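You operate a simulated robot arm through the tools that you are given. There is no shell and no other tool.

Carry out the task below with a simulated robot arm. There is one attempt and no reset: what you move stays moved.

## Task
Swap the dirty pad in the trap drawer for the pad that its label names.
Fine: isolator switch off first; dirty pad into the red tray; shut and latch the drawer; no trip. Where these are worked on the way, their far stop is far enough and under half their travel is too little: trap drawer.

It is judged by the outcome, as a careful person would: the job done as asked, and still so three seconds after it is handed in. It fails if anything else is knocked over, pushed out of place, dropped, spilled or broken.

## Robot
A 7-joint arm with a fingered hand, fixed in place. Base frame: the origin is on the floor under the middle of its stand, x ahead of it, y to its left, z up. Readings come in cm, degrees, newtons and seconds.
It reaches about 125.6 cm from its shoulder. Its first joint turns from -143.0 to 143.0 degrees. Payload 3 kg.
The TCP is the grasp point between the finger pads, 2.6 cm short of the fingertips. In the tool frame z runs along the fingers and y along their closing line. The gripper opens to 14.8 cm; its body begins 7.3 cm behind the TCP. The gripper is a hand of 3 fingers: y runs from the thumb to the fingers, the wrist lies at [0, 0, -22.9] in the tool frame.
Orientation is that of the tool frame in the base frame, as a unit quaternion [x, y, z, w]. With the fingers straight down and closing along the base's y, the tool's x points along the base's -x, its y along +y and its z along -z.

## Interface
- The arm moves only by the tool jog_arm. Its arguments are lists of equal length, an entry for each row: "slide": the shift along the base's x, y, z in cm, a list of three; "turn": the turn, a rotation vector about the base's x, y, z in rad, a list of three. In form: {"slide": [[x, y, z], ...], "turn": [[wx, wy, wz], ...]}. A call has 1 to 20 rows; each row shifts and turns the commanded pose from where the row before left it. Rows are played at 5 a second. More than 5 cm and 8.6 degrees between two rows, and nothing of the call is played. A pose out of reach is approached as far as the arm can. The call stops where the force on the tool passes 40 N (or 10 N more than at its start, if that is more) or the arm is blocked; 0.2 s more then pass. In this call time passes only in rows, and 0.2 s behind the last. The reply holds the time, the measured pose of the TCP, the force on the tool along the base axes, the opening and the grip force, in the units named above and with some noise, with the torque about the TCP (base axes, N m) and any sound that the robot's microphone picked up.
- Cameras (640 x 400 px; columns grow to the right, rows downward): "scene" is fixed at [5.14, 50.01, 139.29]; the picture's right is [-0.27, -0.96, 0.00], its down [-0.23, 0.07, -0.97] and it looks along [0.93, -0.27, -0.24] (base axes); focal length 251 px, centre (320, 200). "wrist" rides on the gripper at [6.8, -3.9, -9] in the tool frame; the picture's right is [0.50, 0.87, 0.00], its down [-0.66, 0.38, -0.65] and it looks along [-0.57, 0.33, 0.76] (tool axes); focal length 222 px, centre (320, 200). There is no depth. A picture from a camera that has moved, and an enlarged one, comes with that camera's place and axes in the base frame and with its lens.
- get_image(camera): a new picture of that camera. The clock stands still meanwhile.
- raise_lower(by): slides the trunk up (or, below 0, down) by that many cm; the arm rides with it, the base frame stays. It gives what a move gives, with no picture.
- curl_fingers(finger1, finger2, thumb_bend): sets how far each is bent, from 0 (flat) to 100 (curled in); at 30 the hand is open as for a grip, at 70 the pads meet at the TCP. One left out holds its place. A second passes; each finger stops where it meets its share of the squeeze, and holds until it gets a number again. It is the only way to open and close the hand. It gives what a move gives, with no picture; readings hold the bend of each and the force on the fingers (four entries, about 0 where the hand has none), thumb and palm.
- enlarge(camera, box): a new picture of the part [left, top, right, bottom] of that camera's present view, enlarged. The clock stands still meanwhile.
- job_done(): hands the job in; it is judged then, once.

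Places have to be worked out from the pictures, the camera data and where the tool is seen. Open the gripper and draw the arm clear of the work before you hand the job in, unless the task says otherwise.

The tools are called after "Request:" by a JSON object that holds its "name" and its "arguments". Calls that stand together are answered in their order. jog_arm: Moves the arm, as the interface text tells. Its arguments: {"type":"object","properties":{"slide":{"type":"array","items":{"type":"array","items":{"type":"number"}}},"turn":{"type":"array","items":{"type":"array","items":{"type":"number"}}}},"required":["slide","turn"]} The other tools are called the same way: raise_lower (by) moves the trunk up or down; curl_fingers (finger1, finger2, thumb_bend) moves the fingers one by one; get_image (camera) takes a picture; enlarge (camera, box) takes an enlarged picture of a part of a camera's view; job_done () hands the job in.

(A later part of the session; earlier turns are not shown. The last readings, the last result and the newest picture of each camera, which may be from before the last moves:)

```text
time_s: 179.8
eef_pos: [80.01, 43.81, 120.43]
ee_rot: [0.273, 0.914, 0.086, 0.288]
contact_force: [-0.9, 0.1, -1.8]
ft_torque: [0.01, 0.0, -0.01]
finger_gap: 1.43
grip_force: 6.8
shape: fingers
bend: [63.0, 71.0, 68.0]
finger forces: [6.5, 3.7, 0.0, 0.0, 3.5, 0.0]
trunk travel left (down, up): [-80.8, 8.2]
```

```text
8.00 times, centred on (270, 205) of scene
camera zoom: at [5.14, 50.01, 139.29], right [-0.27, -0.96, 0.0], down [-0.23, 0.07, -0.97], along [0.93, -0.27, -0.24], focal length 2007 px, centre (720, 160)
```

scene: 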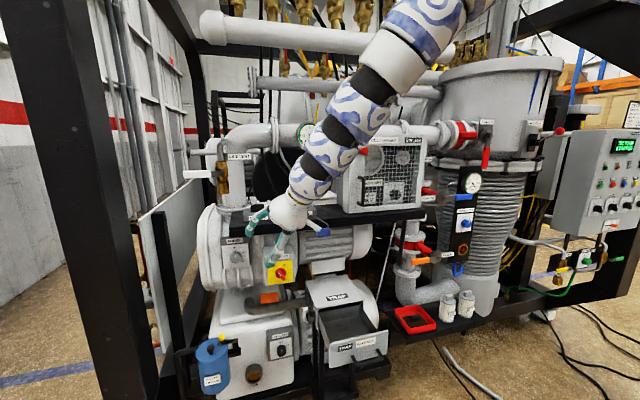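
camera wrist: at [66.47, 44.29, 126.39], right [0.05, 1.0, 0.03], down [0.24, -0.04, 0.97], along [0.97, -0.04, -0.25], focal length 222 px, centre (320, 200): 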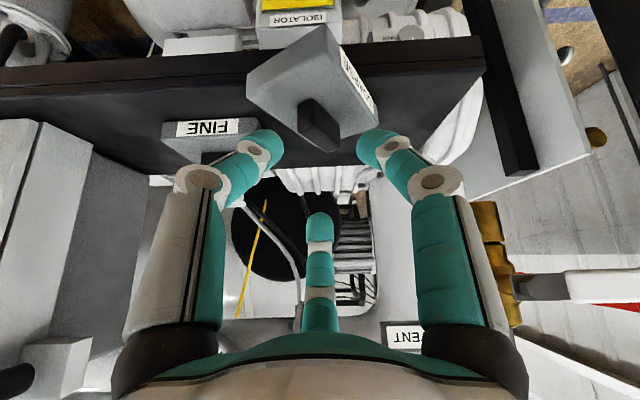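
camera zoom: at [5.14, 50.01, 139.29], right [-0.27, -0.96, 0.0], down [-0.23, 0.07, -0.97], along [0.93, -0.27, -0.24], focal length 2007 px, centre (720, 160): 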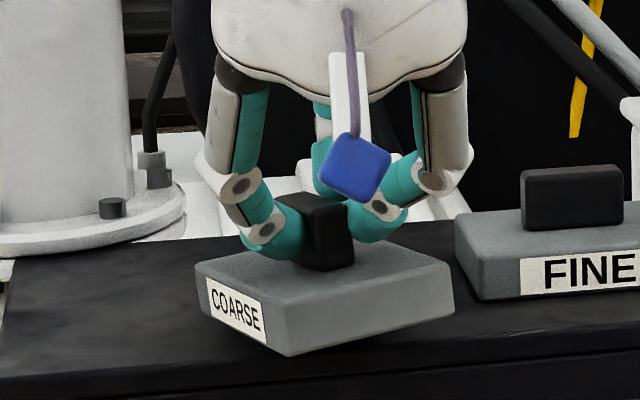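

The pad is held and lifted level (≈1.8 N). I carry it back off the shelf, yawing −25° so that its long axis will run along the drawer.

Request:
{"name": "jog_arm", "arguments": {"slide": [[-1.5, 0, 0.8], [-2, -0.2, 0.5], [-2, -0.2, 0.3], [-2, -0.2, 0], [-2, -0.2, 0], [-2, -0.2, 0], [-2, -0.2, 0]], "turn": [[0, 0, -0.04], [0, 0, -0.07], [0, 0, -0.07], [0, 0, -0.07], [0, 0, -0.07], [0, 0, -0.07], [0, 0, -0.05]]}}

Request:
{"name": "get_image", "arguments": {"camera": "scene"}}

Request:
{"name": "get_image", "arguments": {"camera": "wrist"}}

```text
time_s: 181.4
eef_pos: [66.63, 42.6, 121.99]
ee_rot: [0.466, 0.832, 0.02, 0.3]
contact_force: [-0.5, 0.7, -0.7]
ft_torque: [-0.01, 0.01, -0.03]
finger_gap: 1.37
grip_force: 6.8
shape: fingers
bend: [63.0, 72.0, 69.0]
finger forces: [6.8, 3.6, 0.0, 0.0, 3.8, 0.1]
trunk travel left (down, up): [-80.8, 8.2]
```

```text
taken
```

scene: 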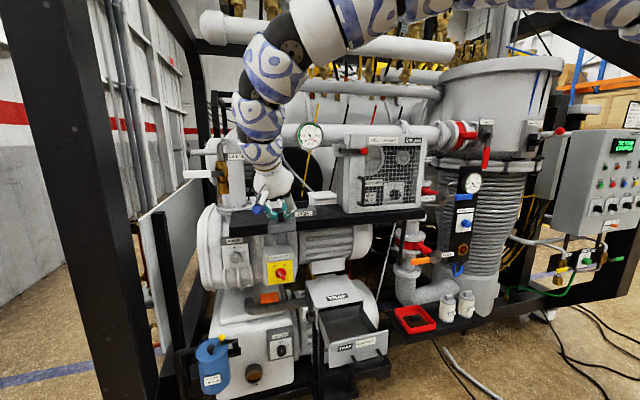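

```text
taken
camera wrist: at [56.41, 47.8, 124.9], right [0.47, 0.88, 0.03], down [0.2, -0.14, 0.97], along [0.86, -0.45, -0.25], focal length 222 px, centre (320, 200)
```

wrist: 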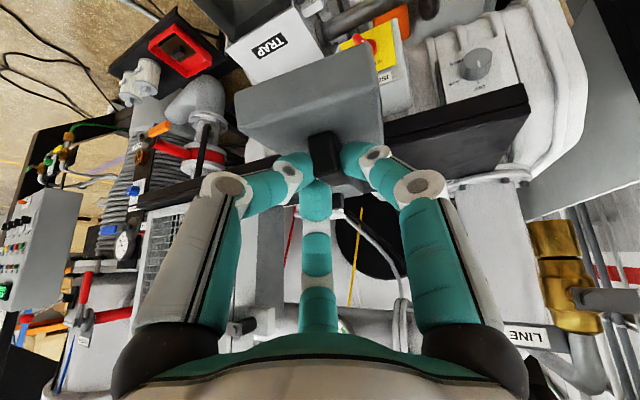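

The pad hangs level and secure. I lower the trunk 22 cm in free space, then carry the pad right toward the open drawer.

Request:
{"name": "raise_lower", "arguments": {"by": -22}}

Request:
{"name": "jog_arm", "arguments": {"slide": [[0, -3.5, -0.8], [0, -4, -0.8], [0, -4, -0.8], [0.2, -4, -0.8]], "turn": [[0, 0, 0], [0, 0, 0], [0, 0, 0], [0, 0, 0]]}}

Request:
{"name": "get_image", "arguments": {"camera": "scene"}}

```text
time_s: 183.7
eef_pos: [66.65, 42.36, 100.04]
ee_rot: [0.465, 0.833, 0.021, 0.3]
contact_force: [-0.5, -0.1, -1.6]
ft_torque: [-0.02, 0.02, -0.01]
finger_gap: 1.33
grip_force: 7.2
shape: fingers
bend: [63.0, 72.0, 69.0]
finger forces: [6.8, 3.6, 0.0, 0.1, 3.7, 0.0]
trunk travel left (down, up): [-58.8, 30.2]
```

```text
time_s: 184.7
eef_pos: [70.22, 30.92, 94.17]
ee_rot: [0.466, 0.831, 0.019, 0.303]
contact_force: [0.3, -0.1, -1.6]
ft_torque: [0.02, -0.06, 0.01]
finger_gap: 1.29
grip_force: 5.8
shape: fingers
bend: [64.0, 73.0, 68.0]
finger forces: [4.8, 1.4, 0.0, 0.0, 4.7, 0.0]
out of reach, approached as far as the arm can: row 2, 3, 4
trunk travel left (down, up): [-58.8, 30.2]
```

```text
taken
```

scene: 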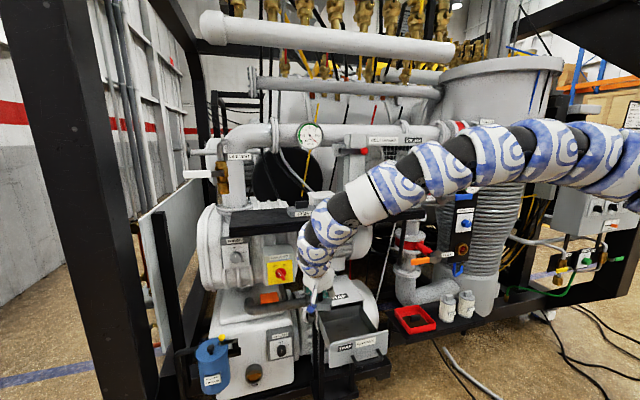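

Closer in is limited at this trunk height. I raise the trunk 14 cm and come down with the arm instead.

Request:
{"name": "raise_lower", "arguments": {"by": 14}}

Request:
{"name": "jog_arm", "arguments": {"slide": [[0, -1.5, -2.5], [0, -1.5, -2.5], [0, -1.5, -2.5], [0, -1.5, -2.5]], "turn": [[0, 0, 0], [0, 0, 0], [0, 0, 0], [0, 0, 0]]}}

Request:
{"name": "get_image", "arguments": {"camera": "scene"}}

Request:
{"name": "get_image", "arguments": {"camera": "wrist"}}

```text
time_s: 186.4
eef_pos: [70.36, 31.0, 108.17]
ee_rot: [0.466, 0.832, 0.019, 0.301]
contact_force: [0.0, 0.0, -1.4]
ft_torque: [-0.02, 0.03, -0.01]
finger_gap: 1.29
grip_force: 5.2
shape: fingers
bend: [64.0, 73.0, 68.0]
finger forces: [4.8, 1.2, 0.1, 0.0, 4.7, 0.1]
trunk travel left (down, up): [-72.8, 16.2]
```

```text
time_s: 187.4
eef_pos: [70.22, 24.7, 97.89]
ee_rot: [0.465, 0.832, 0.018, 0.302]
contact_force: [1.0, -0.2, -0.6]
ft_torque: [0.01, 0.06, 0.02]
finger_gap: 1.3
grip_force: 5.5
shape: fingers
bend: [64.0, 73.0, 68.0]
finger forces: [4.8, 1.2, 0.1, 0.0, 4.7, 0.1]
trunk travel left (down, up): [-72.8, 16.2]
```

```text
taken
```

scene: 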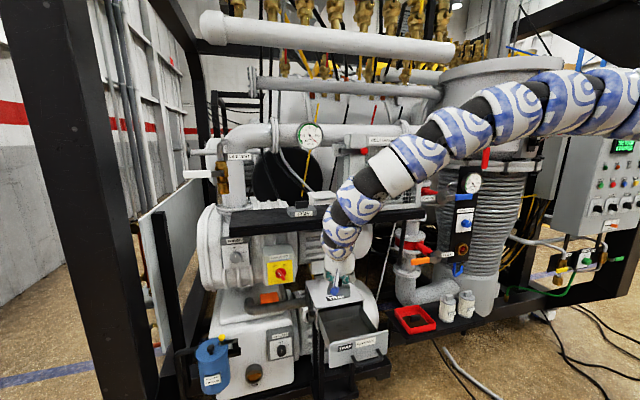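

```text
taken
camera wrist: at [60.03, 30.06, 100.79], right [0.47, 0.88, 0.03], down [0.2, -0.14, 0.97], along [0.86, -0.45, -0.24], focal length 222 px, centre (320, 200)
```

wrist: 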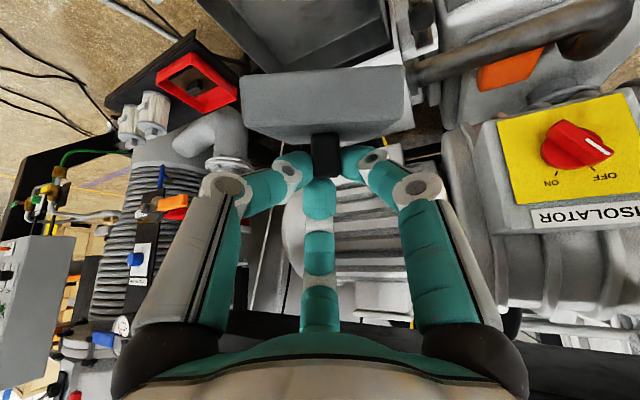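

All free. The pad's axis now lies along the hand's direction (about −27°). I bring it over the drawer, staying above the walls.

Request:
{"name": "jog_arm", "arguments": {"slide": [[0.6, -1.3, -2.2], [0.6, -1.3, -2.2], [1.2, -1.3, -2.2], [1.6, -0.8, -2.2], [1.8, -0.5, -1.2]], "turn": [[0, 0, 0], [0, 0, 0], [0, 0, 0], [0, 0, 0], [0, 0, 0]]}}

Request:
{"name": "get_image", "arguments": {"camera": "wrist"}}

Request:
{"name": "enlarge", "arguments": {"camera": "scene", "box": [290, 250, 410, 370]}}

```text
time_s: 188.6
eef_pos: [76.29, 19.73, 88.26]
ee_rot: [0.465, 0.832, 0.019, 0.302]
contact_force: [-0.1, 0.3, -2.1]
ft_torque: [0.01, 0.01, 0.0]
finger_gap: 1.28
grip_force: 5.1
shape: fingers
bend: [64.0, 73.0, 68.0]
finger forces: [4.8, 1.0, 0.0, 0.0, 4.9, 0.0]
trunk travel left (down, up): [-72.8, 16.2]
```

```text
taken
camera wrist: at [66.06, 25.05, 91.07], right [0.47, 0.88, 0.03], down [0.2, -0.14, 0.97], along [0.86, -0.45, -0.24], focal length 222 px, centre (320, 200)
```

wrist: 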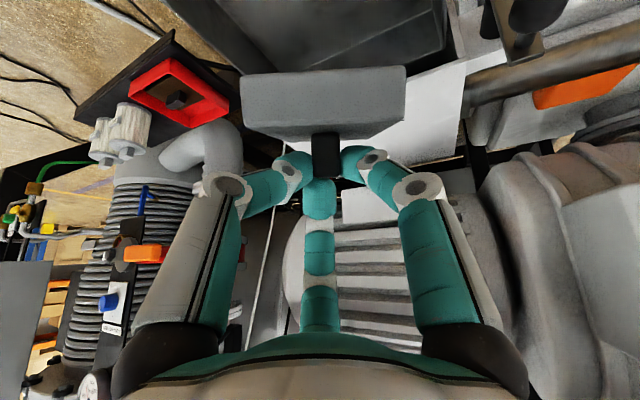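

```text
3.33 times, centred on (350, 310) of scene
camera zoom: at [5.14, 50.01, 139.29], right [-0.27, -0.96, 0.0], down [-0.23, 0.07, -0.97], along [0.93, -0.27, -0.24], focal length 836 px, centre (220, -167)
```

zoom: 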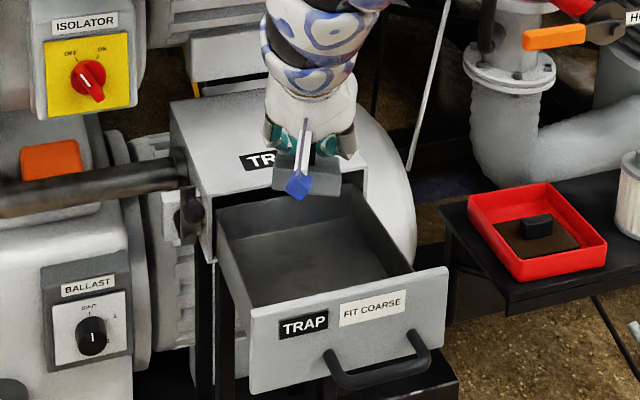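

The pad is centred over the drawer and level. I lower it straight down, slightly forward to stay clear of the housing edge.

Request:
{"name": "jog_arm", "arguments": {"slide": [[-0.4, -0.1, -1.5], [-0.3, 0, -1.5], [0, 0, -1.5], [0, 0, -1.5], [0, 0, -1.5]], "turn": [[0, 0, 0], [0, 0, 0], [0, 0, 0], [0, 0, 0], [0, 0, 0]]}}

Request:
{"name": "get_image", "arguments": {"camera": "wrist"}}

Request:
{"name": "enlarge", "arguments": {"camera": "scene", "box": [300, 260, 400, 360]}}

```text
time_s: 189.8
eef_pos: [75.52, 19.67, 80.69]
ee_rot: [0.466, 0.832, 0.02, 0.301]
contact_force: [0.8, -0.8, -2.2]
ft_torque: [-0.01, 0.01, 0.01]
finger_gap: 1.27
grip_force: 5.3
shape: fingers
bend: [64.0, 73.0, 68.0]
finger forces: [4.7, 0.9, 0.1, 0.0, 4.8, 0.0]
trunk travel left (down, up): [-72.8, 16.2]
```

```text
taken
camera wrist: at [65.24, 24.86, 83.57], right [0.47, 0.88, 0.03], down [0.2, -0.14, 0.97], along [0.86, -0.45, -0.24], focal length 222 px, centre (320, 200)
```

wrist: 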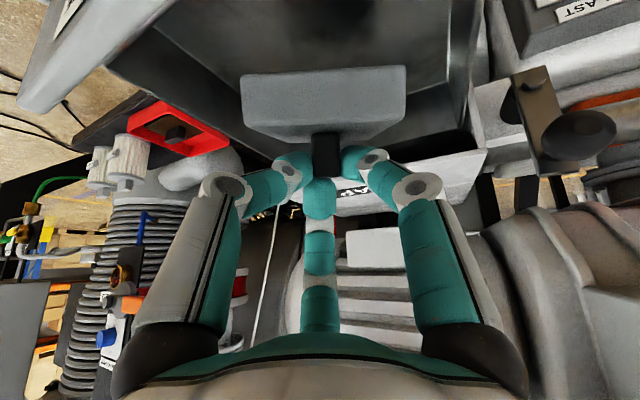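

```text
4.00 times, centred on (350, 310) of scene
camera zoom: at [5.14, 50.01, 139.29], right [-0.27, -0.96, 0.0], down [-0.23, 0.07, -0.97], along [0.93, -0.27, -0.24], focal length 1003 px, centre (200, -240)
```

zoom: 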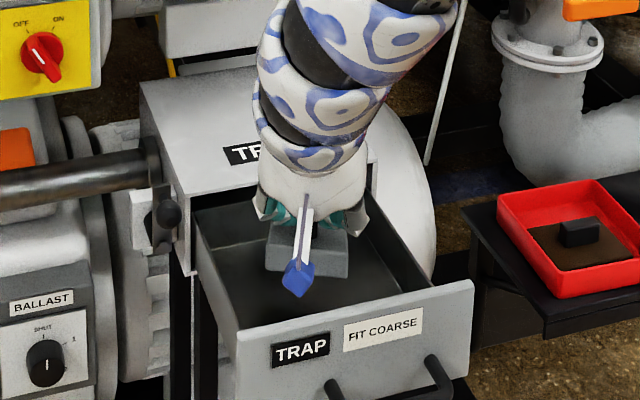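

Clear on all sides. I continue down to the drawer floor in smaller steps.

Request:
{"name": "jog_arm", "arguments": {"slide": [[0.1, 0, -1.2], [0.1, 0, -1.2], [0.1, 0, -1], [0, 0, -0.8]], "turn": [[0, 0, 0], [0, 0, 0], [0, 0, 0], [0, 0, 0]]}}

Request:
{"name": "get_image", "arguments": {"camera": "wrist"}}

Request:
{"name": "enlarge", "arguments": {"camera": "scene", "box": [310, 280, 390, 350]}}

```text
time_s: 190.8
eef_pos: [75.84, 19.54, 76.43]
ee_rot: [0.465, 0.832, 0.019, 0.302]
contact_force: [-0.4, 0.0, 1.6]
ft_torque: [-0.04, -0.01, -0.03]
finger_gap: 1.29
grip_force: 7.2
shape: fingers
bend: [64.0, 73.0, 68.0]
finger forces: [4.7, 5.1, 0.0, 0.0, 4.5, 0.0]
trunk travel left (down, up): [-72.8, 16.2]
```

```text
taken
camera wrist: at [65.51, 24.89, 79.34], right [0.47, 0.88, 0.03], down [0.2, -0.14, 0.97], along [0.86, -0.45, -0.24], focal length 222 px, centre (320, 200)
```

wrist: 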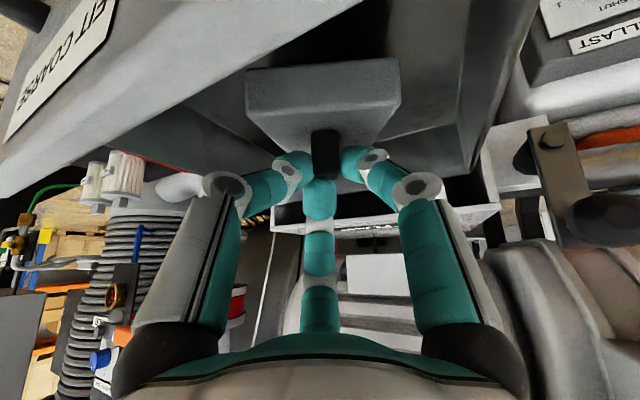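

```text
5.71 times, centred on (350, 315) of scene
camera zoom: at [5.14, 50.01, 139.29], right [-0.27, -0.96, 0.0], down [-0.23, 0.07, -0.97], along [0.93, -0.27, -0.24], focal length 1433 px, centre (149, -457)
```

zoom: 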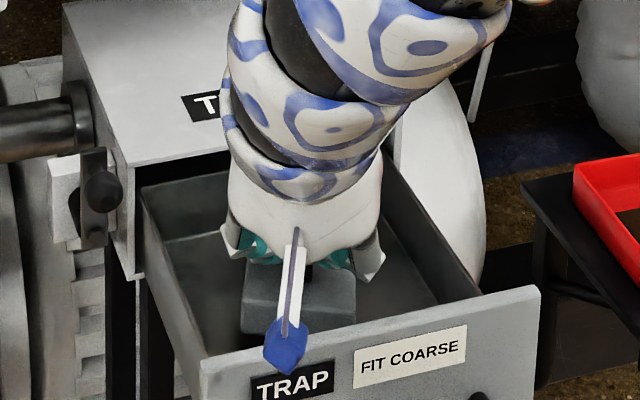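

The pad has touched the drawer floor (force changed sign). I press down just a little more to seat it flat.

Request:
{"name": "jog_arm", "arguments": {"slide": [[0, 0, -0.3], [0, 0, -0.3]], "turn": [[0, 0, 0], [0, 0, 0]]}}

Request:
{"name": "enlarge", "arguments": {"camera": "wrist", "box": [200, 20, 440, 220]}}

```text
time_s: 191.4
eef_pos: [75.8, 19.51, 76.01]
ee_rot: [0.465, 0.832, 0.02, 0.302]
contact_force: [-0.3, 0.6, 0.3]
ft_torque: [-0.05, -0.03, 0.01]
finger_gap: 1.31
grip_force: 7.4
shape: fingers
bend: [64.0, 73.0, 68.0]
finger forces: [4.5, 5.5, 0.1, 0.0, 4.3, 0.0]
trunk travel left (down, up): [-72.8, 16.2]
```

```text
2.00 times, centred on (320, 120) of wrist
camera zoom: at [65.6, 24.82, 78.74], right [0.47, 0.88, 0.03], down [0.2, -0.14, 0.97], along [0.86, -0.45, -0.24], focal length 444 px, centre (320, 360)
```

zoom: 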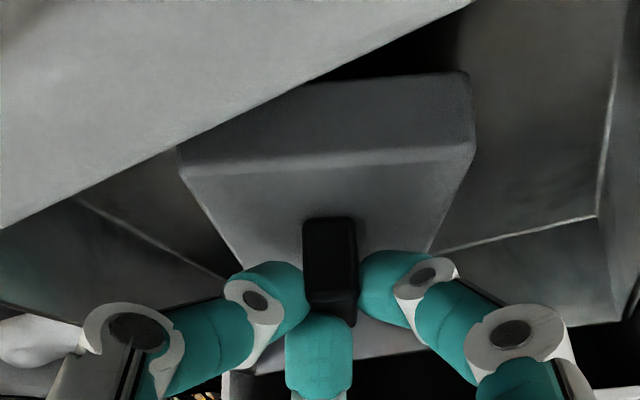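

Request:
{"name": "jog_arm", "arguments": {"slide": [[0, 0, -0.3], [0, 0, -0.3]], "turn": [[0, 0, 0], [0, 0, 0]]}}

Request:
{"name": "enlarge", "arguments": {"camera": "scene", "box": [310, 280, 390, 350]}}

```text
time_s: 192.0
eef_pos: [75.77, 19.73, 75.35]
ee_rot: [0.465, 0.832, 0.02, 0.302]
contact_force: [-0.6, 1.6, 4.4]
ft_torque: [-0.07, -0.05, 0.01]
finger_gap: 1.27
grip_force: 8.7
shape: fingers
bend: [64.0, 74.0, 68.0]
finger forces: [5.1, 8.2, 0.1, 0.0, 3.8, 0.0]
trunk travel left (down, up): [-72.8, 16.2]
```

```text
5.71 times, centred on (350, 315) of scene
camera zoom: at [5.14, 50.01, 139.29], right [-0.27, -0.96, 0.0], down [-0.23, 0.07, -0.97], along [0.93, -0.27, -0.24], focal length 1433 px, centre (149, -457)
```

zoom: 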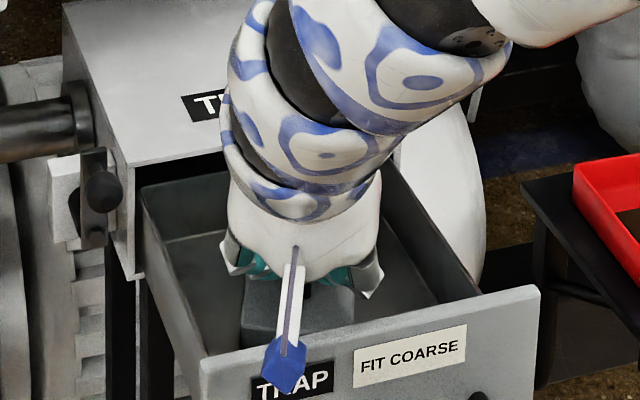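

The pad is seated with light pressure. I release it in two stages and withdraw up and back along the finger direction.

Request:
{"name": "curl_fingers", "arguments": {"finger1": 60, "finger2": 60, "thumb_bend": 60}}

Request:
{"name": "curl_fingers", "arguments": {"finger1": 54, "finger2": 52, "thumb_bend": 54}}

Request:
{"name": "jog_arm", "arguments": {"slide": [[-0.4, 0.2, 0.8], [-0.5, 0.2, 1], [-0.5, 0.2, 1.2]], "turn": [[0, 0, 0], [0, 0, 0], [0, 0, 0]]}}

Request:
{"name": "get_image", "arguments": {"camera": "wrist"}}

Request:
{"name": "enlarge", "arguments": {"camera": "scene", "box": [310, 280, 390, 350]}}

```text
time_s: 193.0
eef_pos: [75.86, 19.53, 75.22]
ee_rot: [0.465, 0.832, 0.019, 0.302]
contact_force: [0.5, 0.2, 0.0]
ft_torque: [0.0, 0.01, -0.01]
finger_gap: 2.93
grip_force: 0.0
shape: fingers
bend: [60.0, 60.0, 60.0]
finger forces: [0.0, 0.0, 0.0, 0.0, 0.0, 0.0]
trunk travel left (down, up): [-72.8, 16.2]
```

```text
time_s: 194.0
eef_pos: [75.78, 19.56, 75.2]
ee_rot: [0.465, 0.832, 0.02, 0.302]
contact_force: [0.2, 0.1, 0.2]
ft_torque: [-0.01, -0.01, 0.0]
finger_gap: 4.84
grip_force: 0.1
shape: fingers
bend: [54.0, 52.0, 54.0]
finger forces: [0.0, 0.0, 0.0, 0.1, 0.0, 0.1]
trunk travel left (down, up): [-72.8, 16.2]
```

```text
time_s: 194.8
eef_pos: [74.29, 20.31, 78.31]
ee_rot: [0.465, 0.832, 0.02, 0.301]
contact_force: [0.1, 0.9, -0.2]
ft_torque: [-0.03, -0.04, 0.0]
finger_gap: 4.85
grip_force: 0.1
shape: fingers
bend: [54.0, 52.0, 54.0]
finger forces: [0.0, 0.1, 0.0, 0.1, 0.1, 0.0]
trunk travel left (down, up): [-72.8, 16.2]
```

```text
taken
camera wrist: at [64.05, 25.57, 81.15], right [0.47, 0.88, 0.03], down [0.2, -0.14, 0.97], along [0.86, -0.45, -0.24], focal length 222 px, centre (320, 200)
```

wrist: 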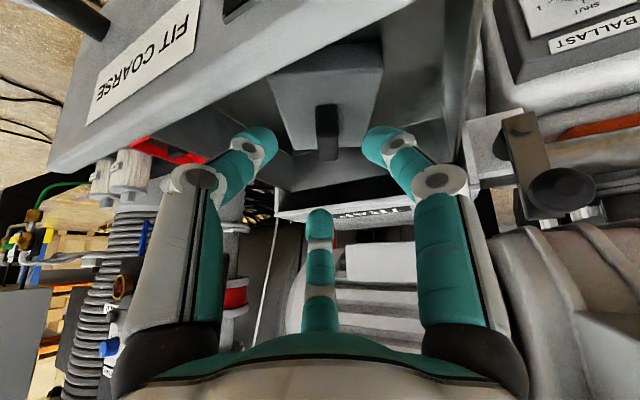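

```text
5.71 times, centred on (350, 315) of scene
camera zoom: at [5.14, 50.01, 139.29], right [-0.27, -0.96, 0.0], down [-0.23, 0.07, -0.97], along [0.93, -0.27, -0.24], focal length 1433 px, centre (149, -457)
```

zoom: 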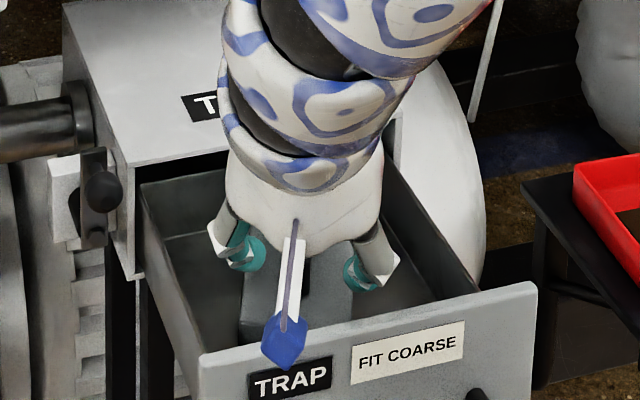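

The COARSE pad lies flat in the drawer. I lift the hand clear of the drawer walls and draw back.

Request:
{"name": "jog_arm", "arguments": {"slide": [[-0.5, 0.2, 2], [-0.5, 0.2, 2], [-0.5, 0, 2.5], [-0.5, 0, 2.5], [-1.5, 0, 2]], "turn": [[0, 0, 0], [0, 0, 0], [0, 0, 0], [0, 0, 0], [0, 0, 0]]}}

Request:
{"name": "get_image", "arguments": {"camera": "wrist"}}

Request:
{"name": "enlarge", "arguments": {"camera": "scene", "box": [300, 260, 400, 360]}}

```text
time_s: 196.0
eef_pos: [70.6, 21.02, 89.33]
ee_rot: [0.464, 0.832, 0.019, 0.302]
contact_force: [-0.2, 0.5, 0.2]
ft_torque: [-0.01, 0.01, 0.0]
finger_gap: 4.85
grip_force: 0.0
shape: fingers
bend: [54.0, 52.0, 54.0]
finger forces: [0.1, 0.0, 0.0, 0.0, 0.0, 0.0]
trunk travel left (down, up): [-72.8, 16.2]
```

```text
taken
camera wrist: at [60.36, 26.33, 92.21], right [0.47, 0.88, 0.03], down [0.2, -0.14, 0.97], along [0.86, -0.45, -0.24], focal length 222 px, centre (320, 200)
```

wrist: 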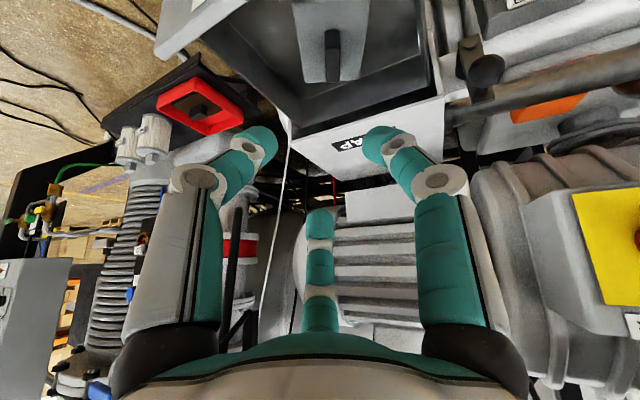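

```text
4.00 times, centred on (350, 310) of scene
camera zoom: at [5.14, 50.01, 139.29], right [-0.27, -0.96, 0.0], down [-0.23, 0.07, -0.97], along [0.93, -0.27, -0.24], focal length 1003 px, centre (200, -240)
```

zoom: 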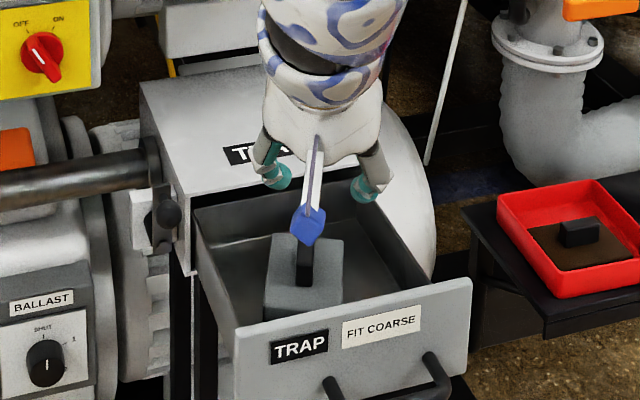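

The pad sits flat and well inside. I back away from the drawer while turning the hand forward, to push the drawer shut next.

Request:
{"name": "jog_arm", "arguments": {"slide": [[-2, -0.3, 0], [-2, -0.3, 0], [-2, -0.3, 0], [-2, -0.3, 0], [-2, -0.3, 0]], "turn": [[0, -0.08, 0.06], [0, -0.08, 0.06], [0, -0.08, 0.06], [0, -0.08, 0.06], [0, -0.08, 0.06]]}}

Request:
{"name": "get_image", "arguments": {"camera": "scene"}}

```text
time_s: 197.2
eef_pos: [63.36, 22.86, 85.52]
ee_rot: [0.325, 0.815, 0.155, 0.454]
contact_force: [0.4, -0.7, -0.1]
ft_torque: [-0.01, 0.0, -0.02]
finger_gap: 4.86
grip_force: 0.0
shape: fingers
bend: [54.0, 52.0, 54.0]
finger forces: [0.0, 0.1, 0.0, 0.0, 0.0, 0.1]
out of reach, approached as far as the arm can: row 2, 3, 4, 5
trunk travel left (down, up): [-72.8, 16.2]
```

```text
taken
```

scene: 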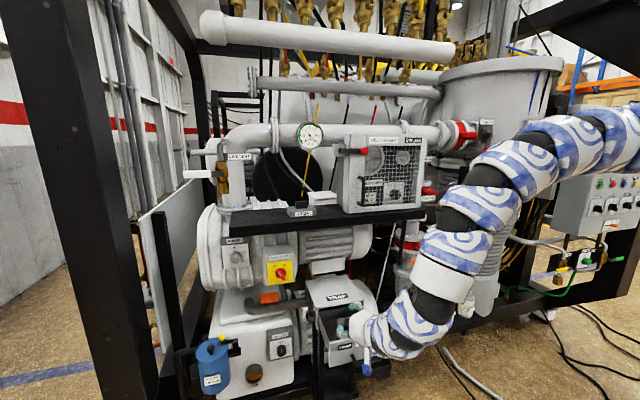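

Request:
{"name": "jog_arm", "arguments": {"slide": [[-0.5, -0.3, 3], [-0.5, -0.3, 3], [-0.5, -0.3, 3]], "turn": [[0, -0.08, 0], [0, -0.08, 0], [0, -0.08, 0]]}}

Request:
{"name": "get_image", "arguments": {"camera": "scene"}}

```text
time_s: 198.0
eef_pos: [63.7, 24.86, 91.37]
ee_rot: [0.303, 0.755, 0.193, 0.549]
contact_force: [0.8, 0.0, 0.3]
ft_torque: [0.03, 0.03, 0.02]
finger_gap: 4.89
grip_force: 0.0
shape: fingers
bend: [54.0, 52.0, 54.0]
finger forces: [0.0, 0.0, 0.0, 0.0, 0.0, 0.1]
out of reach, approached as far as the arm can: row 1, 2, 3
trunk travel left (down, up): [-72.8, 16.2]
```

```text
taken
```

scene: 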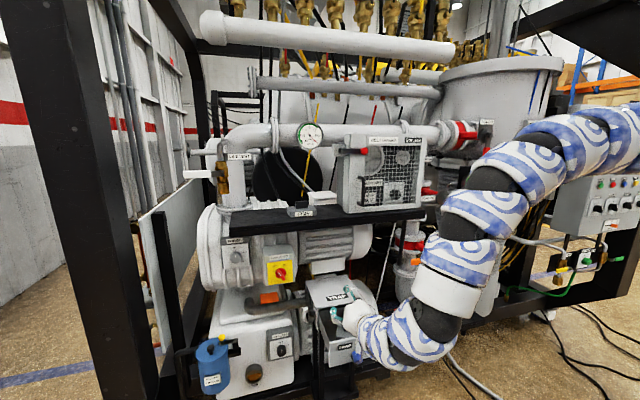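

Close-in poses are limited when high, easier when low. I make a fist and come down just in front of the drawer's front panel with less tilt.

Request:
{"name": "curl_fingers", "arguments": {"finger1": 71, "finger2": 71, "thumb_bend": 71}}

Request:
{"name": "jog_arm", "arguments": {"slide": [[-0.5, -1.2, -2], [-0.5, -1.2, -2], [-0.5, -1.2, -2]], "turn": [[0, 0.06, 0], [0, 0.06, 0], [0, 0.06, 0]]}}

Request:
{"name": "get_image", "arguments": {"camera": "wrist"}}

Request:
{"name": "enlarge", "arguments": {"camera": "scene", "box": [300, 260, 420, 380]}}

```text
time_s: 199.0
eef_pos: [63.7, 24.96, 91.31]
ee_rot: [0.303, 0.755, 0.194, 0.548]
contact_force: [-0.5, 1.2, -0.3]
ft_torque: [-0.02, 0.0, -0.02]
finger_gap: 0.0
grip_force: 0.0
shape: fingers
bend: [70.0, 69.0, 70.0]
finger forces: [0.0, 0.1, 0.0, 0.0, 0.0, 0.0]
trunk travel left (down, up): [-72.8, 16.2]
```

```text
time_s: 199.8
eef_pos: [62.45, 21.89, 84.96]
ee_rot: [0.32, 0.802, 0.164, 0.477]
contact_force: [-0.2, 0.3, -0.1]
ft_torque: [0.0, -0.01, -0.03]
finger_gap: 0.02
grip_force: 0.1
shape: fingers
bend: [70.0, 69.0, 70.0]
finger forces: [0.0, 0.0, 0.1, 0.0, 0.0, 0.1]
out of reach, approached as far as the arm can: row 1, 3
trunk travel left (down, up): [-72.8, 16.2]
```

```text
taken
camera wrist: at [51.01, 23.88, 82.61], right [0.14, 0.98, 0.16], down [-0.21, -0.13, 0.97], along [0.97, -0.17, 0.19], focal length 222 px, centre (320, 200)
```

wrist: 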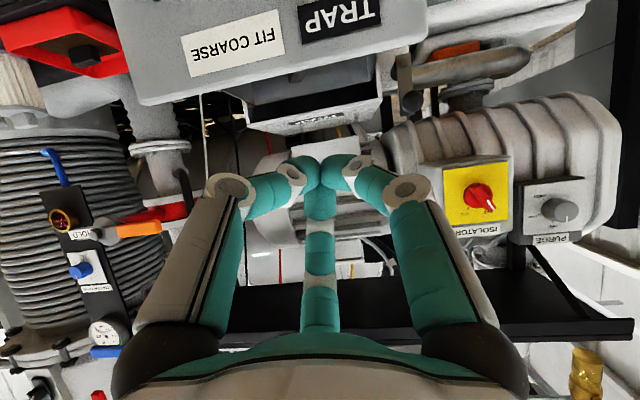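

```text
3.33 times, centred on (360, 320) of scene
camera zoom: at [5.14, 50.01, 139.29], right [-0.27, -0.96, 0.0], down [-0.23, 0.07, -0.97], along [0.93, -0.27, -0.24], focal length 836 px, centre (187, -200)
```

zoom: 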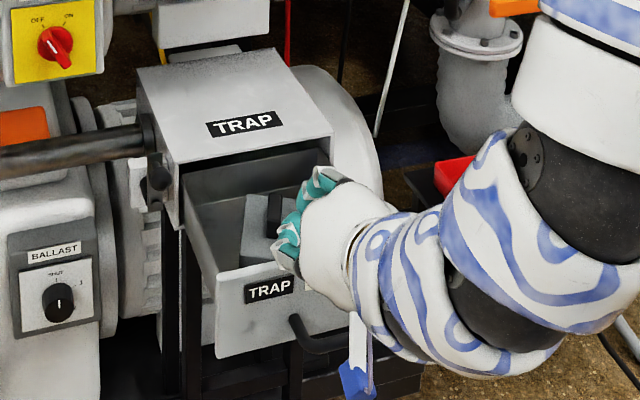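

The fist is in front of and above the panel. I lower it to panel height, keeping x.

Request:
{"name": "jog_arm", "arguments": {"slide": [[-0.3, 0, -2], [-0.3, 0, -2], [0, 0, -2], [0, 0, -2], [0, 0, -1.5]], "turn": [[0, 0, 0], [0, 0, 0], [0, 0, 0], [0, 0, 0], [0, 0, 0]]}}

Request:
{"name": "get_image", "arguments": {"camera": "wrist"}}

Request:
{"name": "enlarge", "arguments": {"camera": "scene", "box": [300, 260, 420, 380]}}

```text
time_s: 201.0
eef_pos: [61.82, 21.92, 75.59]
ee_rot: [0.319, 0.802, 0.166, 0.478]
contact_force: [-0.4, 0.1, 0.0]
ft_torque: [-0.01, 0.0, 0.03]
finger_gap: 0.0
grip_force: 0.0
shape: fingers
bend: [70.0, 69.0, 70.0]
finger forces: [0.1, 0.0, 0.1, 0.0, 0.1, 0.0]
trunk travel left (down, up): [-72.8, 16.2]
```

```text
taken
camera wrist: at [50.34, 23.87, 73.26], right [0.14, 0.98, 0.16], down [-0.21, -0.13, 0.97], along [0.97, -0.17, 0.19], focal length 222 px, centre (320, 200)
```

wrist: 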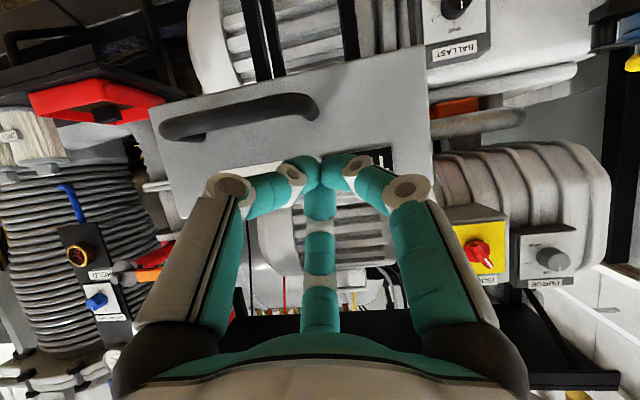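

```text
3.33 times, centred on (360, 320) of scene
camera zoom: at [5.14, 50.01, 139.29], right [-0.27, -0.96, 0.0], down [-0.23, 0.07, -0.97], along [0.93, -0.27, -0.24], focal length 836 px, centre (187, -200)
```

zoom: 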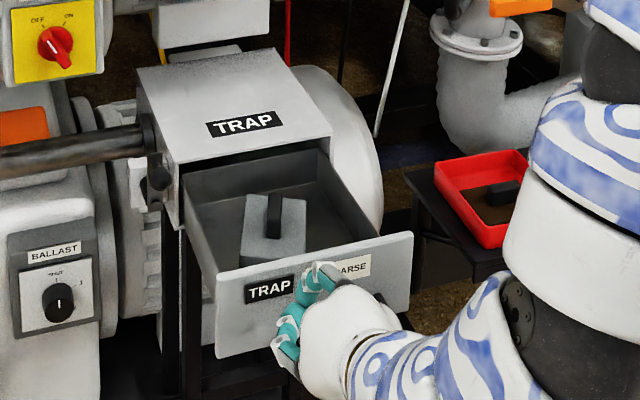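

The fist is square to the panel beside the handle. I push the drawer in steadily.

Request:
{"name": "jog_arm", "arguments": {"slide": [[1.5, 0, 0], [1.2, 0, 0], [1.2, 0, 0], [1.2, 0, 0], [1.2, 0, 0]], "turn": [[0, 0, 0], [0, 0, 0], [0, 0, 0], [0, 0, 0], [0, 0, 0]]}}

Request:
{"name": "enlarge", "arguments": {"camera": "scene", "box": [300, 260, 420, 380]}}

```text
time_s: 202.2
eef_pos: [68.09, 21.82, 75.55]
ee_rot: [0.319, 0.802, 0.165, 0.477]
contact_force: [-1.5, 0.6, 0.4]
ft_torque: [-0.02, -0.04, 0.0]
finger_gap: 0.0
grip_force: 0.2
shape: fingers
bend: [70.0, 70.0, 70.0]
finger forces: [0.1, 0.0, 0.0, 0.0, 0.1, 0.1]
trunk travel left (down, up): [-72.8, 16.2]
```

```text
3.33 times, centred on (360, 320) of scene
camera zoom: at [5.14, 50.01, 139.29], right [-0.27, -0.96, 0.0], down [-0.23, 0.07, -0.97], along [0.93, -0.27, -0.24], focal length 836 px, centre (187, -200)
```

zoom: 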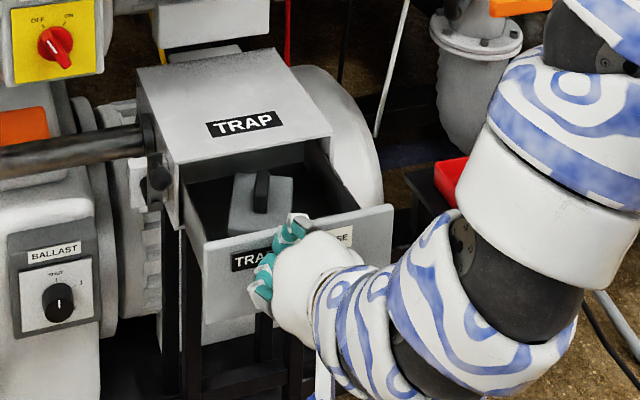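

The drawer slides in smoothly with the pad. I keep pushing.

Request:
{"name": "jog_arm", "arguments": {"slide": [[1.3, 0, 0], [1.3, 0, 0], [1.3, 0, 0], [1.3, 0, 0], [1.3, 0, 0], [1.3, 0, 0], [1.2, 0, 0]], "turn": [[0, 0, 0], [0, 0, 0], [0, 0, 0], [0, 0, 0], [0, 0, 0], [0, 0, 0], [0, 0, 0]]}}

Request:
{"name": "enlarge", "arguments": {"camera": "scene", "box": [300, 260, 420, 380]}}

```text
time_s: 203.8
eef_pos: [77.14, 21.86, 75.64]
ee_rot: [0.319, 0.801, 0.166, 0.479]
contact_force: [-0.4, -0.3, -0.1]
ft_torque: [0.05, -0.01, 0.0]
finger_gap: 0.0
grip_force: 0.0
shape: fingers
bend: [70.0, 70.0, 70.0]
finger forces: [0.0, 0.1, 0.0, 0.0, 0.1, 0.0]
trunk travel left (down, up): [-72.8, 16.2]
```

```text
3.33 times, centred on (360, 320) of scene
camera zoom: at [5.14, 50.01, 139.29], right [-0.27, -0.96, 0.0], down [-0.23, 0.07, -0.97], along [0.93, -0.27, -0.24], focal length 836 px, centre (187, -200)
```

zoom: 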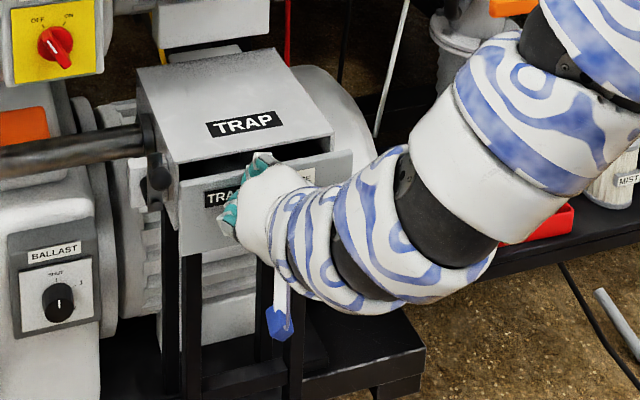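

Request:
{"name": "jog_arm", "arguments": {"slide": [[1, 0, 0], [1, 0, 0], [0.8, 0, 0], [0.6, 0, 0]], "turn": [[0, 0, 0], [0, 0, 0], [0, 0, 0], [0, 0, 0]]}}

Request:
{"name": "enlarge", "arguments": {"camera": "scene", "box": [300, 260, 420, 380]}}

```text
time_s: 204.8
eef_pos: [80.34, 21.64, 75.81]
ee_rot: [0.321, 0.801, 0.165, 0.477]
contact_force: [-4.3, -0.2, 0.7]
ft_torque: [-0.02, -0.06, 0.03]
finger_gap: 0.0
grip_force: 3.0
shape: fingers
bend: [70.0, 71.0, 70.0]
finger forces: [0.0, 6.1, 0.1, 0.0, 0.0, 0.0]
trunk travel left (down, up): [-72.8, 16.2]
```

```text
3.33 times, centred on (360, 320) of scene
camera zoom: at [5.14, 50.01, 139.29], right [-0.27, -0.96, 0.0], down [-0.23, 0.07, -0.97], along [0.93, -0.27, -0.24], focal length 836 px, centre (187, -200)
```

zoom: 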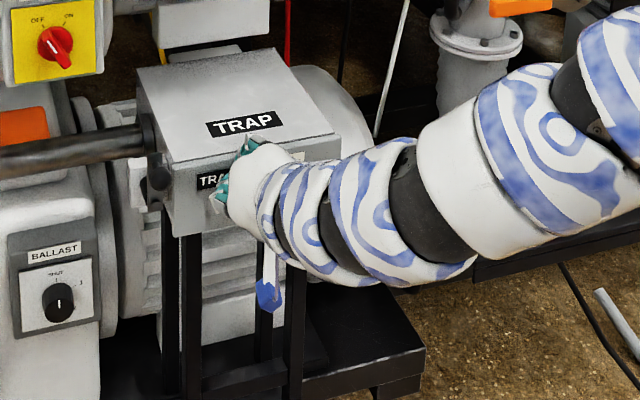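

The drawer appears shut (contact 4–6 N). One more small push to be sure it is fully home.

Request:
{"name": "jog_arm", "arguments": {"slide": [[0.3, 0, 0], [0.3, 0, 0]], "turn": [[0, 0, 0], [0, 0, 0]]}}

Request:
{"name": "enlarge", "arguments": {"camera": "scene", "box": [310, 280, 390, 340]}}

```text
time_s: 205.4
eef_pos: [80.32, 21.82, 75.72]
ee_rot: [0.321, 0.801, 0.166, 0.477]
contact_force: [-3.9, -1.1, -0.1]
ft_torque: [-0.01, -0.03, 0.0]
finger_gap: 0.0
grip_force: 3.0
shape: fingers
bend: [70.0, 71.0, 70.0]
finger forces: [0.1, 6.9, 0.0, 0.0, 0.0, 0.0]
out of reach, approached as far as the arm can: row 1, 2
trunk travel left (down, up): [-72.8, 16.2]
```

```text
6.67 times, centred on (350, 310) of scene
camera zoom: at [5.14, 50.01, 139.29], right [-0.27, -0.96, 0.0], down [-0.23, 0.07, -0.97], along [0.93, -0.27, -0.24], focal length 1672 px, centre (120, -533)
```

zoom: 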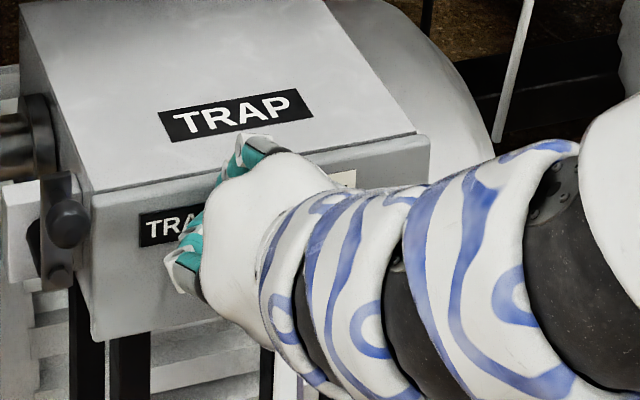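

The seam matches the original closed position, so the drawer is fully shut. Now the latch: I retreat, move the fist to the left of the upright latch ball, then push it right and down along its arc.

Request:
{"name": "jog_arm", "arguments": {"slide": [[-2, 0, 0], [-2.5, 0, 0.3], [0, 3.3, 1.2], [0, 3.5, 1.2], [0, 3.5, 1], [0, 3.2, 0.5]], "turn": [[0, 0, 0], [0, 0, 0], [0, 0, 0], [0, 0, 0], [0, 0, 0], [0, 0, 0]]}}

Request:
{"name": "get_image", "arguments": {"camera": "wrist"}}

Request:
{"name": "enlarge", "arguments": {"camera": "scene", "box": [290, 270, 390, 350]}}

```text
time_s: 206.8
eef_pos: [72.44, 32.94, 79.89]
ee_rot: [0.318, 0.801, 0.166, 0.479]
contact_force: [1.0, -0.5, 0.4]
ft_torque: [-0.01, -0.04, 0.0]
finger_gap: 0.0
grip_force: 0.1
shape: fingers
bend: [70.0, 71.0, 70.0]
finger forces: [0.0, 0.1, 0.1, 0.0, 0.0, 0.1]
out of reach, approached as far as the arm can: row 5, 6
trunk travel left (down, up): [-72.8, 16.2]
```

```text
taken
camera wrist: at [60.84, 34.92, 77.56], right [0.13, 0.98, 0.16], down [-0.22, -0.13, 0.97], along [0.97, -0.16, 0.19], focal length 222 px, centre (320, 200)
```

wrist: 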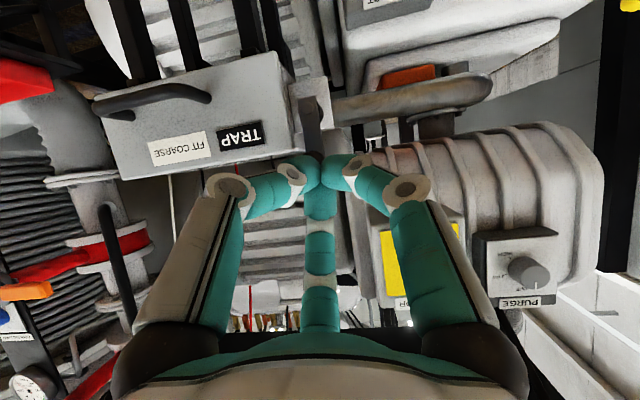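

```text
5.00 times, centred on (340, 310) of scene
camera zoom: at [5.14, 50.01, 139.29], right [-0.27, -0.96, 0.0], down [-0.23, 0.07, -0.97], along [0.93, -0.27, -0.24], focal length 1254 px, centre (220, -350)
```

zoom: 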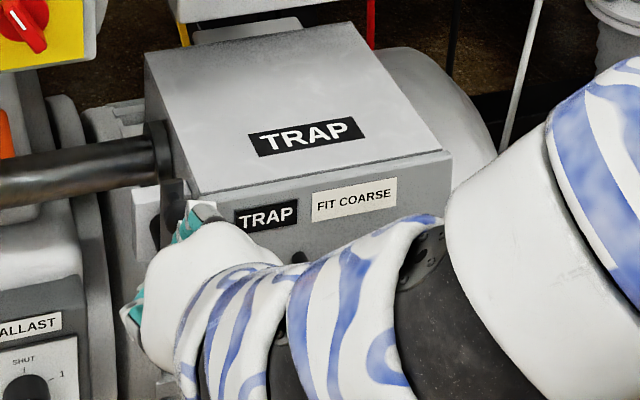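

Outward is limited with this wrist angle. As at the beginning, a level hand with a lower trunk worked well here, so I level the hand first.

Request:
{"name": "jog_arm", "arguments": {"slide": [[-0.5, 0, 0.5], [-0.5, 0, 0.5], [-0.5, 0, 0.5], [-0.5, 0, 0.5]], "turn": [[0, -0.1, 0], [0, -0.1, 0], [0, -0.1, 0], [0, -0.1, 0]]}}

Request:
{"name": "get_image", "arguments": {"camera": "scene"}}

```text
time_s: 207.8
eef_pos: [70.95, 31.86, 85.71]
ee_rot: [0.285, 0.706, 0.218, 0.611]
contact_force: [-1.4, -0.3, -0.1]
ft_torque: [0.02, 0.02, 0.01]
finger_gap: 0.0
grip_force: 0.1
shape: fingers
bend: [70.0, 71.0, 70.0]
finger forces: [0.0, 0.0, 0.0, 0.0, 0.0, 0.0]
out of reach, approached as far as the arm can: row 2, 3, 4
trunk travel left (down, up): [-72.8, 16.2]
```

```text
taken
```

scene: 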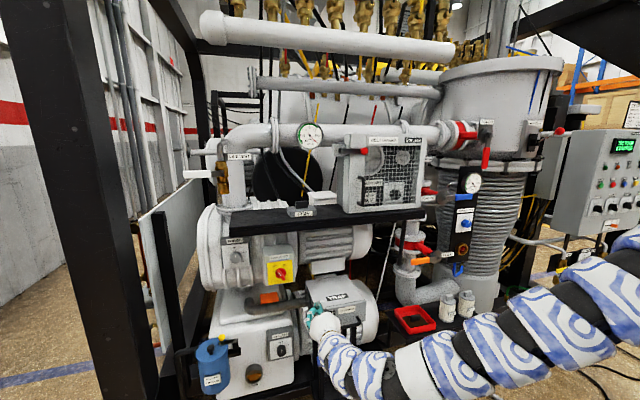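

The arm has settled low with a level hand (like the first latch approach). I lower the trunk 7 cm and line up left of the ball.

Request:
{"name": "raise_lower", "arguments": {"by": -7}}

Request:
{"name": "jog_arm", "arguments": {"slide": [[0.5, 1, 0], [0.5, 1, 0], [0.8, 1, 0]], "turn": [[0, -0.03, 0], [0, -0.03, 0], [0, -0.03, 0]]}}

Request:
{"name": "get_image", "arguments": {"camera": "wrist"}}

Request:
{"name": "enlarge", "arguments": {"camera": "scene", "box": [290, 270, 390, 350]}}

```text
time_s: 208.8
eef_pos: [71.02, 31.87, 78.76]
ee_rot: [0.285, 0.706, 0.218, 0.61]
contact_force: [0.5, -0.7, 0.3]
ft_torque: [-0.01, -0.01, 0.0]
finger_gap: 0.0
grip_force: 0.1
shape: fingers
bend: [70.0, 71.0, 70.0]
finger forces: [0.0, 0.1, 0.0, 0.1, 0.1, 0.1]
trunk travel left (down, up): [-65.8, 23.2]
```

```text
time_s: 209.7
eef_pos: [71.89, 33.31, 82.06]
ee_rot: [0.275, 0.678, 0.231, 0.642]
contact_force: [0.2, 0.1, -0.3]
ft_torque: [0.01, 0.06, -0.02]
finger_gap: 0.0
grip_force: 0.0
shape: fingers
bend: [70.0, 71.0, 70.0]
finger forces: [0.0, 0.1, 0.0, 0.0, 0.0, 0.0]
out of reach, approached as far as the arm can: row 1, 3
trunk travel left (down, up): [-65.8, 23.2]
```

```text
taken
camera wrist: at [62.45, 35.23, 74.93], right [0.05, 0.98, 0.2], down [-0.61, -0.13, 0.78], along [0.79, -0.17, 0.59], focal length 222 px, centre (320, 200)
```

wrist: 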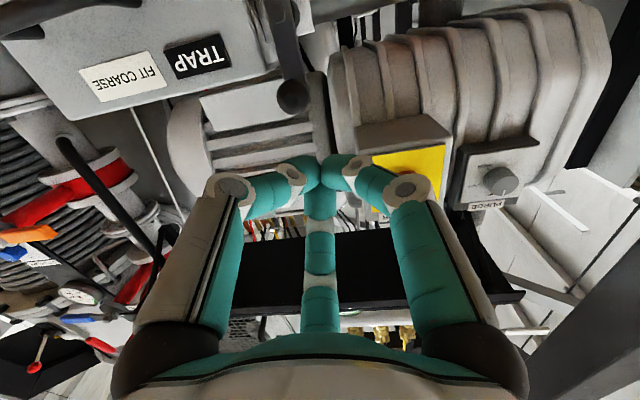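

```text
5.00 times, centred on (340, 310) of scene
camera zoom: at [5.14, 50.01, 139.29], right [-0.27, -0.96, 0.0], down [-0.23, 0.07, -0.97], along [0.93, -0.27, -0.24], focal length 1254 px, centre (220, -350)
```

zoom: 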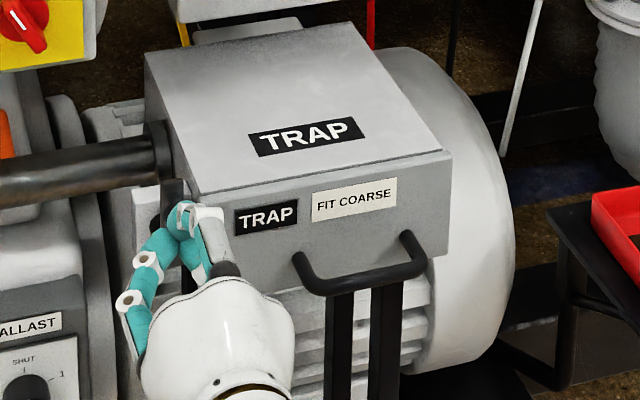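

The hand now points forward level, with the arm low, as in the first latch operation. The arm tends upward here, so I lower the trunk further and try outward again.

Request:
{"name": "raise_lower", "arguments": {"by": -8}}

Request:
{"name": "jog_arm", "arguments": {"slide": [[0, 0.6, 1.5], [0, 0.6, 1.5], [0.5, 0.3, 1.5]], "turn": [[0, -0.02, 0], [0, -0.02, 0], [0, -0.02, 0]]}}

Request:
{"name": "raise_lower", "arguments": {"by": -4}}

Request:
{"name": "jog_arm", "arguments": {"slide": [[1, 0.2, 0], [1, 0.2, 0]], "turn": [[0, 0, 0], [0, 0, 0]]}}

```text
time_s: 210.8
eef_pos: [71.91, 33.21, 74.02]
ee_rot: [0.275, 0.678, 0.231, 0.641]
contact_force: [0.2, -0.1, 0.8]
ft_torque: [0.0, -0.02, -0.04]
finger_gap: 0.0
grip_force: 0.0
shape: fingers
bend: [70.0, 71.0, 70.0]
finger forces: [0.0, 0.0, 0.1, 0.0, 0.0, 0.0]
trunk travel left (down, up): [-57.8, 31.2]
```

```text
time_s: 211.6
eef_pos: [72.42, 34.63, 78.47]
ee_rot: [0.267, 0.658, 0.24, 0.662]
contact_force: [-0.4, -0.3, -0.2]
ft_torque: [0.0, 0.0, 0.03]
finger_gap: 0.03
grip_force: 0.0
shape: fingers
bend: [70.0, 71.0, 70.0]
finger forces: [0.0, 0.0, 0.1, 0.2, 0.0, 0.0]
trunk travel left (down, up): [-57.8, 31.2]
```

```text
time_s: 212.4
eef_pos: [72.38, 34.78, 74.51]
ee_rot: [0.268, 0.658, 0.239, 0.662]
contact_force: [-0.2, -0.2, 0.6]
ft_torque: [-0.01, -0.01, 0.01]
finger_gap: 0.01
grip_force: 0.1
shape: fingers
bend: [70.0, 71.0, 70.0]
finger forces: [0.1, 0.0, 0.0, 0.0, 0.0, 0.0]
trunk travel left (down, up): [-53.8, 35.2]
```

```text
time_s: 213.1
eef_pos: [74.5, 34.73, 74.53]
ee_rot: [0.27, 0.657, 0.238, 0.662]
contact_force: [-0.3, -0.4, -0.4]
ft_torque: [0.0, -0.01, 0.01]
finger_gap: 0.02
grip_force: 0.0
shape: fingers
bend: [70.0, 71.0, 70.0]
finger forces: [0.1, 0.1, 0.0, 0.0, 0.0, 0.0]
trunk travel left (down, up): [-53.8, 35.2]
```

Free again, hand level. I rise to the ball's height and move the fist forward to the left of the ball.

Request:
{"name": "jog_arm", "arguments": {"slide": [[0, 0.4, 1.5], [0, 0.4, 1.5], [0.8, 0, 0.7]], "turn": [[0, 0, 0], [0, 0, 0], [0, 0, 0]]}}

Request:
{"name": "get_image", "arguments": {"camera": "wrist"}}

Request:
{"name": "enlarge", "arguments": {"camera": "scene", "box": [300, 280, 370, 330]}}

```text
time_s: 213.8
eef_pos: [75.16, 35.72, 77.99]
ee_rot: [0.268, 0.658, 0.24, 0.661]
contact_force: [-0.8, 0.6, -0.4]
ft_torque: [0.01, 0.01, -0.04]
finger_gap: 0.0
grip_force: 0.0
shape: fingers
bend: [70.0, 71.0, 70.0]
finger forces: [0.1, 0.1, 0.0, 0.0, 0.1, 0.0]
trunk travel left (down, up): [-53.8, 35.2]
```

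```text
taken
camera wrist: at [66.1, 37.62, 70.49], right [0.04, 0.98, 0.21], down [-0.65, -0.13, 0.75], along [0.76, -0.17, 0.63], focal length 222 px, centre (320, 200)
```

wrist: 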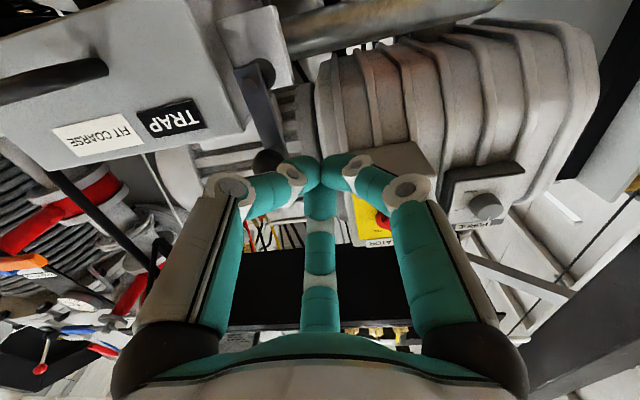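

```text
8.00 times, centred on (335, 305) of scene
camera zoom: at [5.14, 50.01, 139.29], right [-0.27, -0.96, 0.0], down [-0.23, 0.07, -0.97], along [0.93, -0.27, -0.24], focal length 2007 px, centre (200, -640)
```

zoom: 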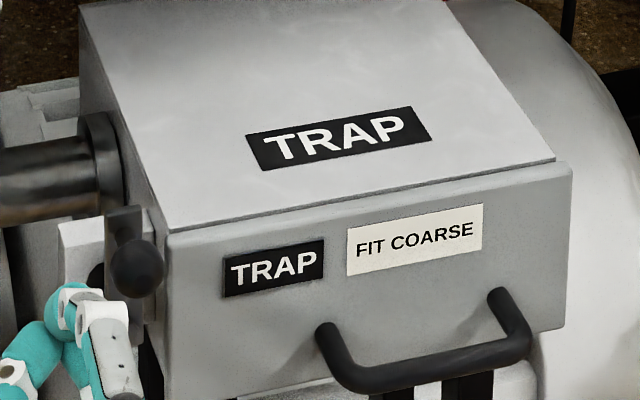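

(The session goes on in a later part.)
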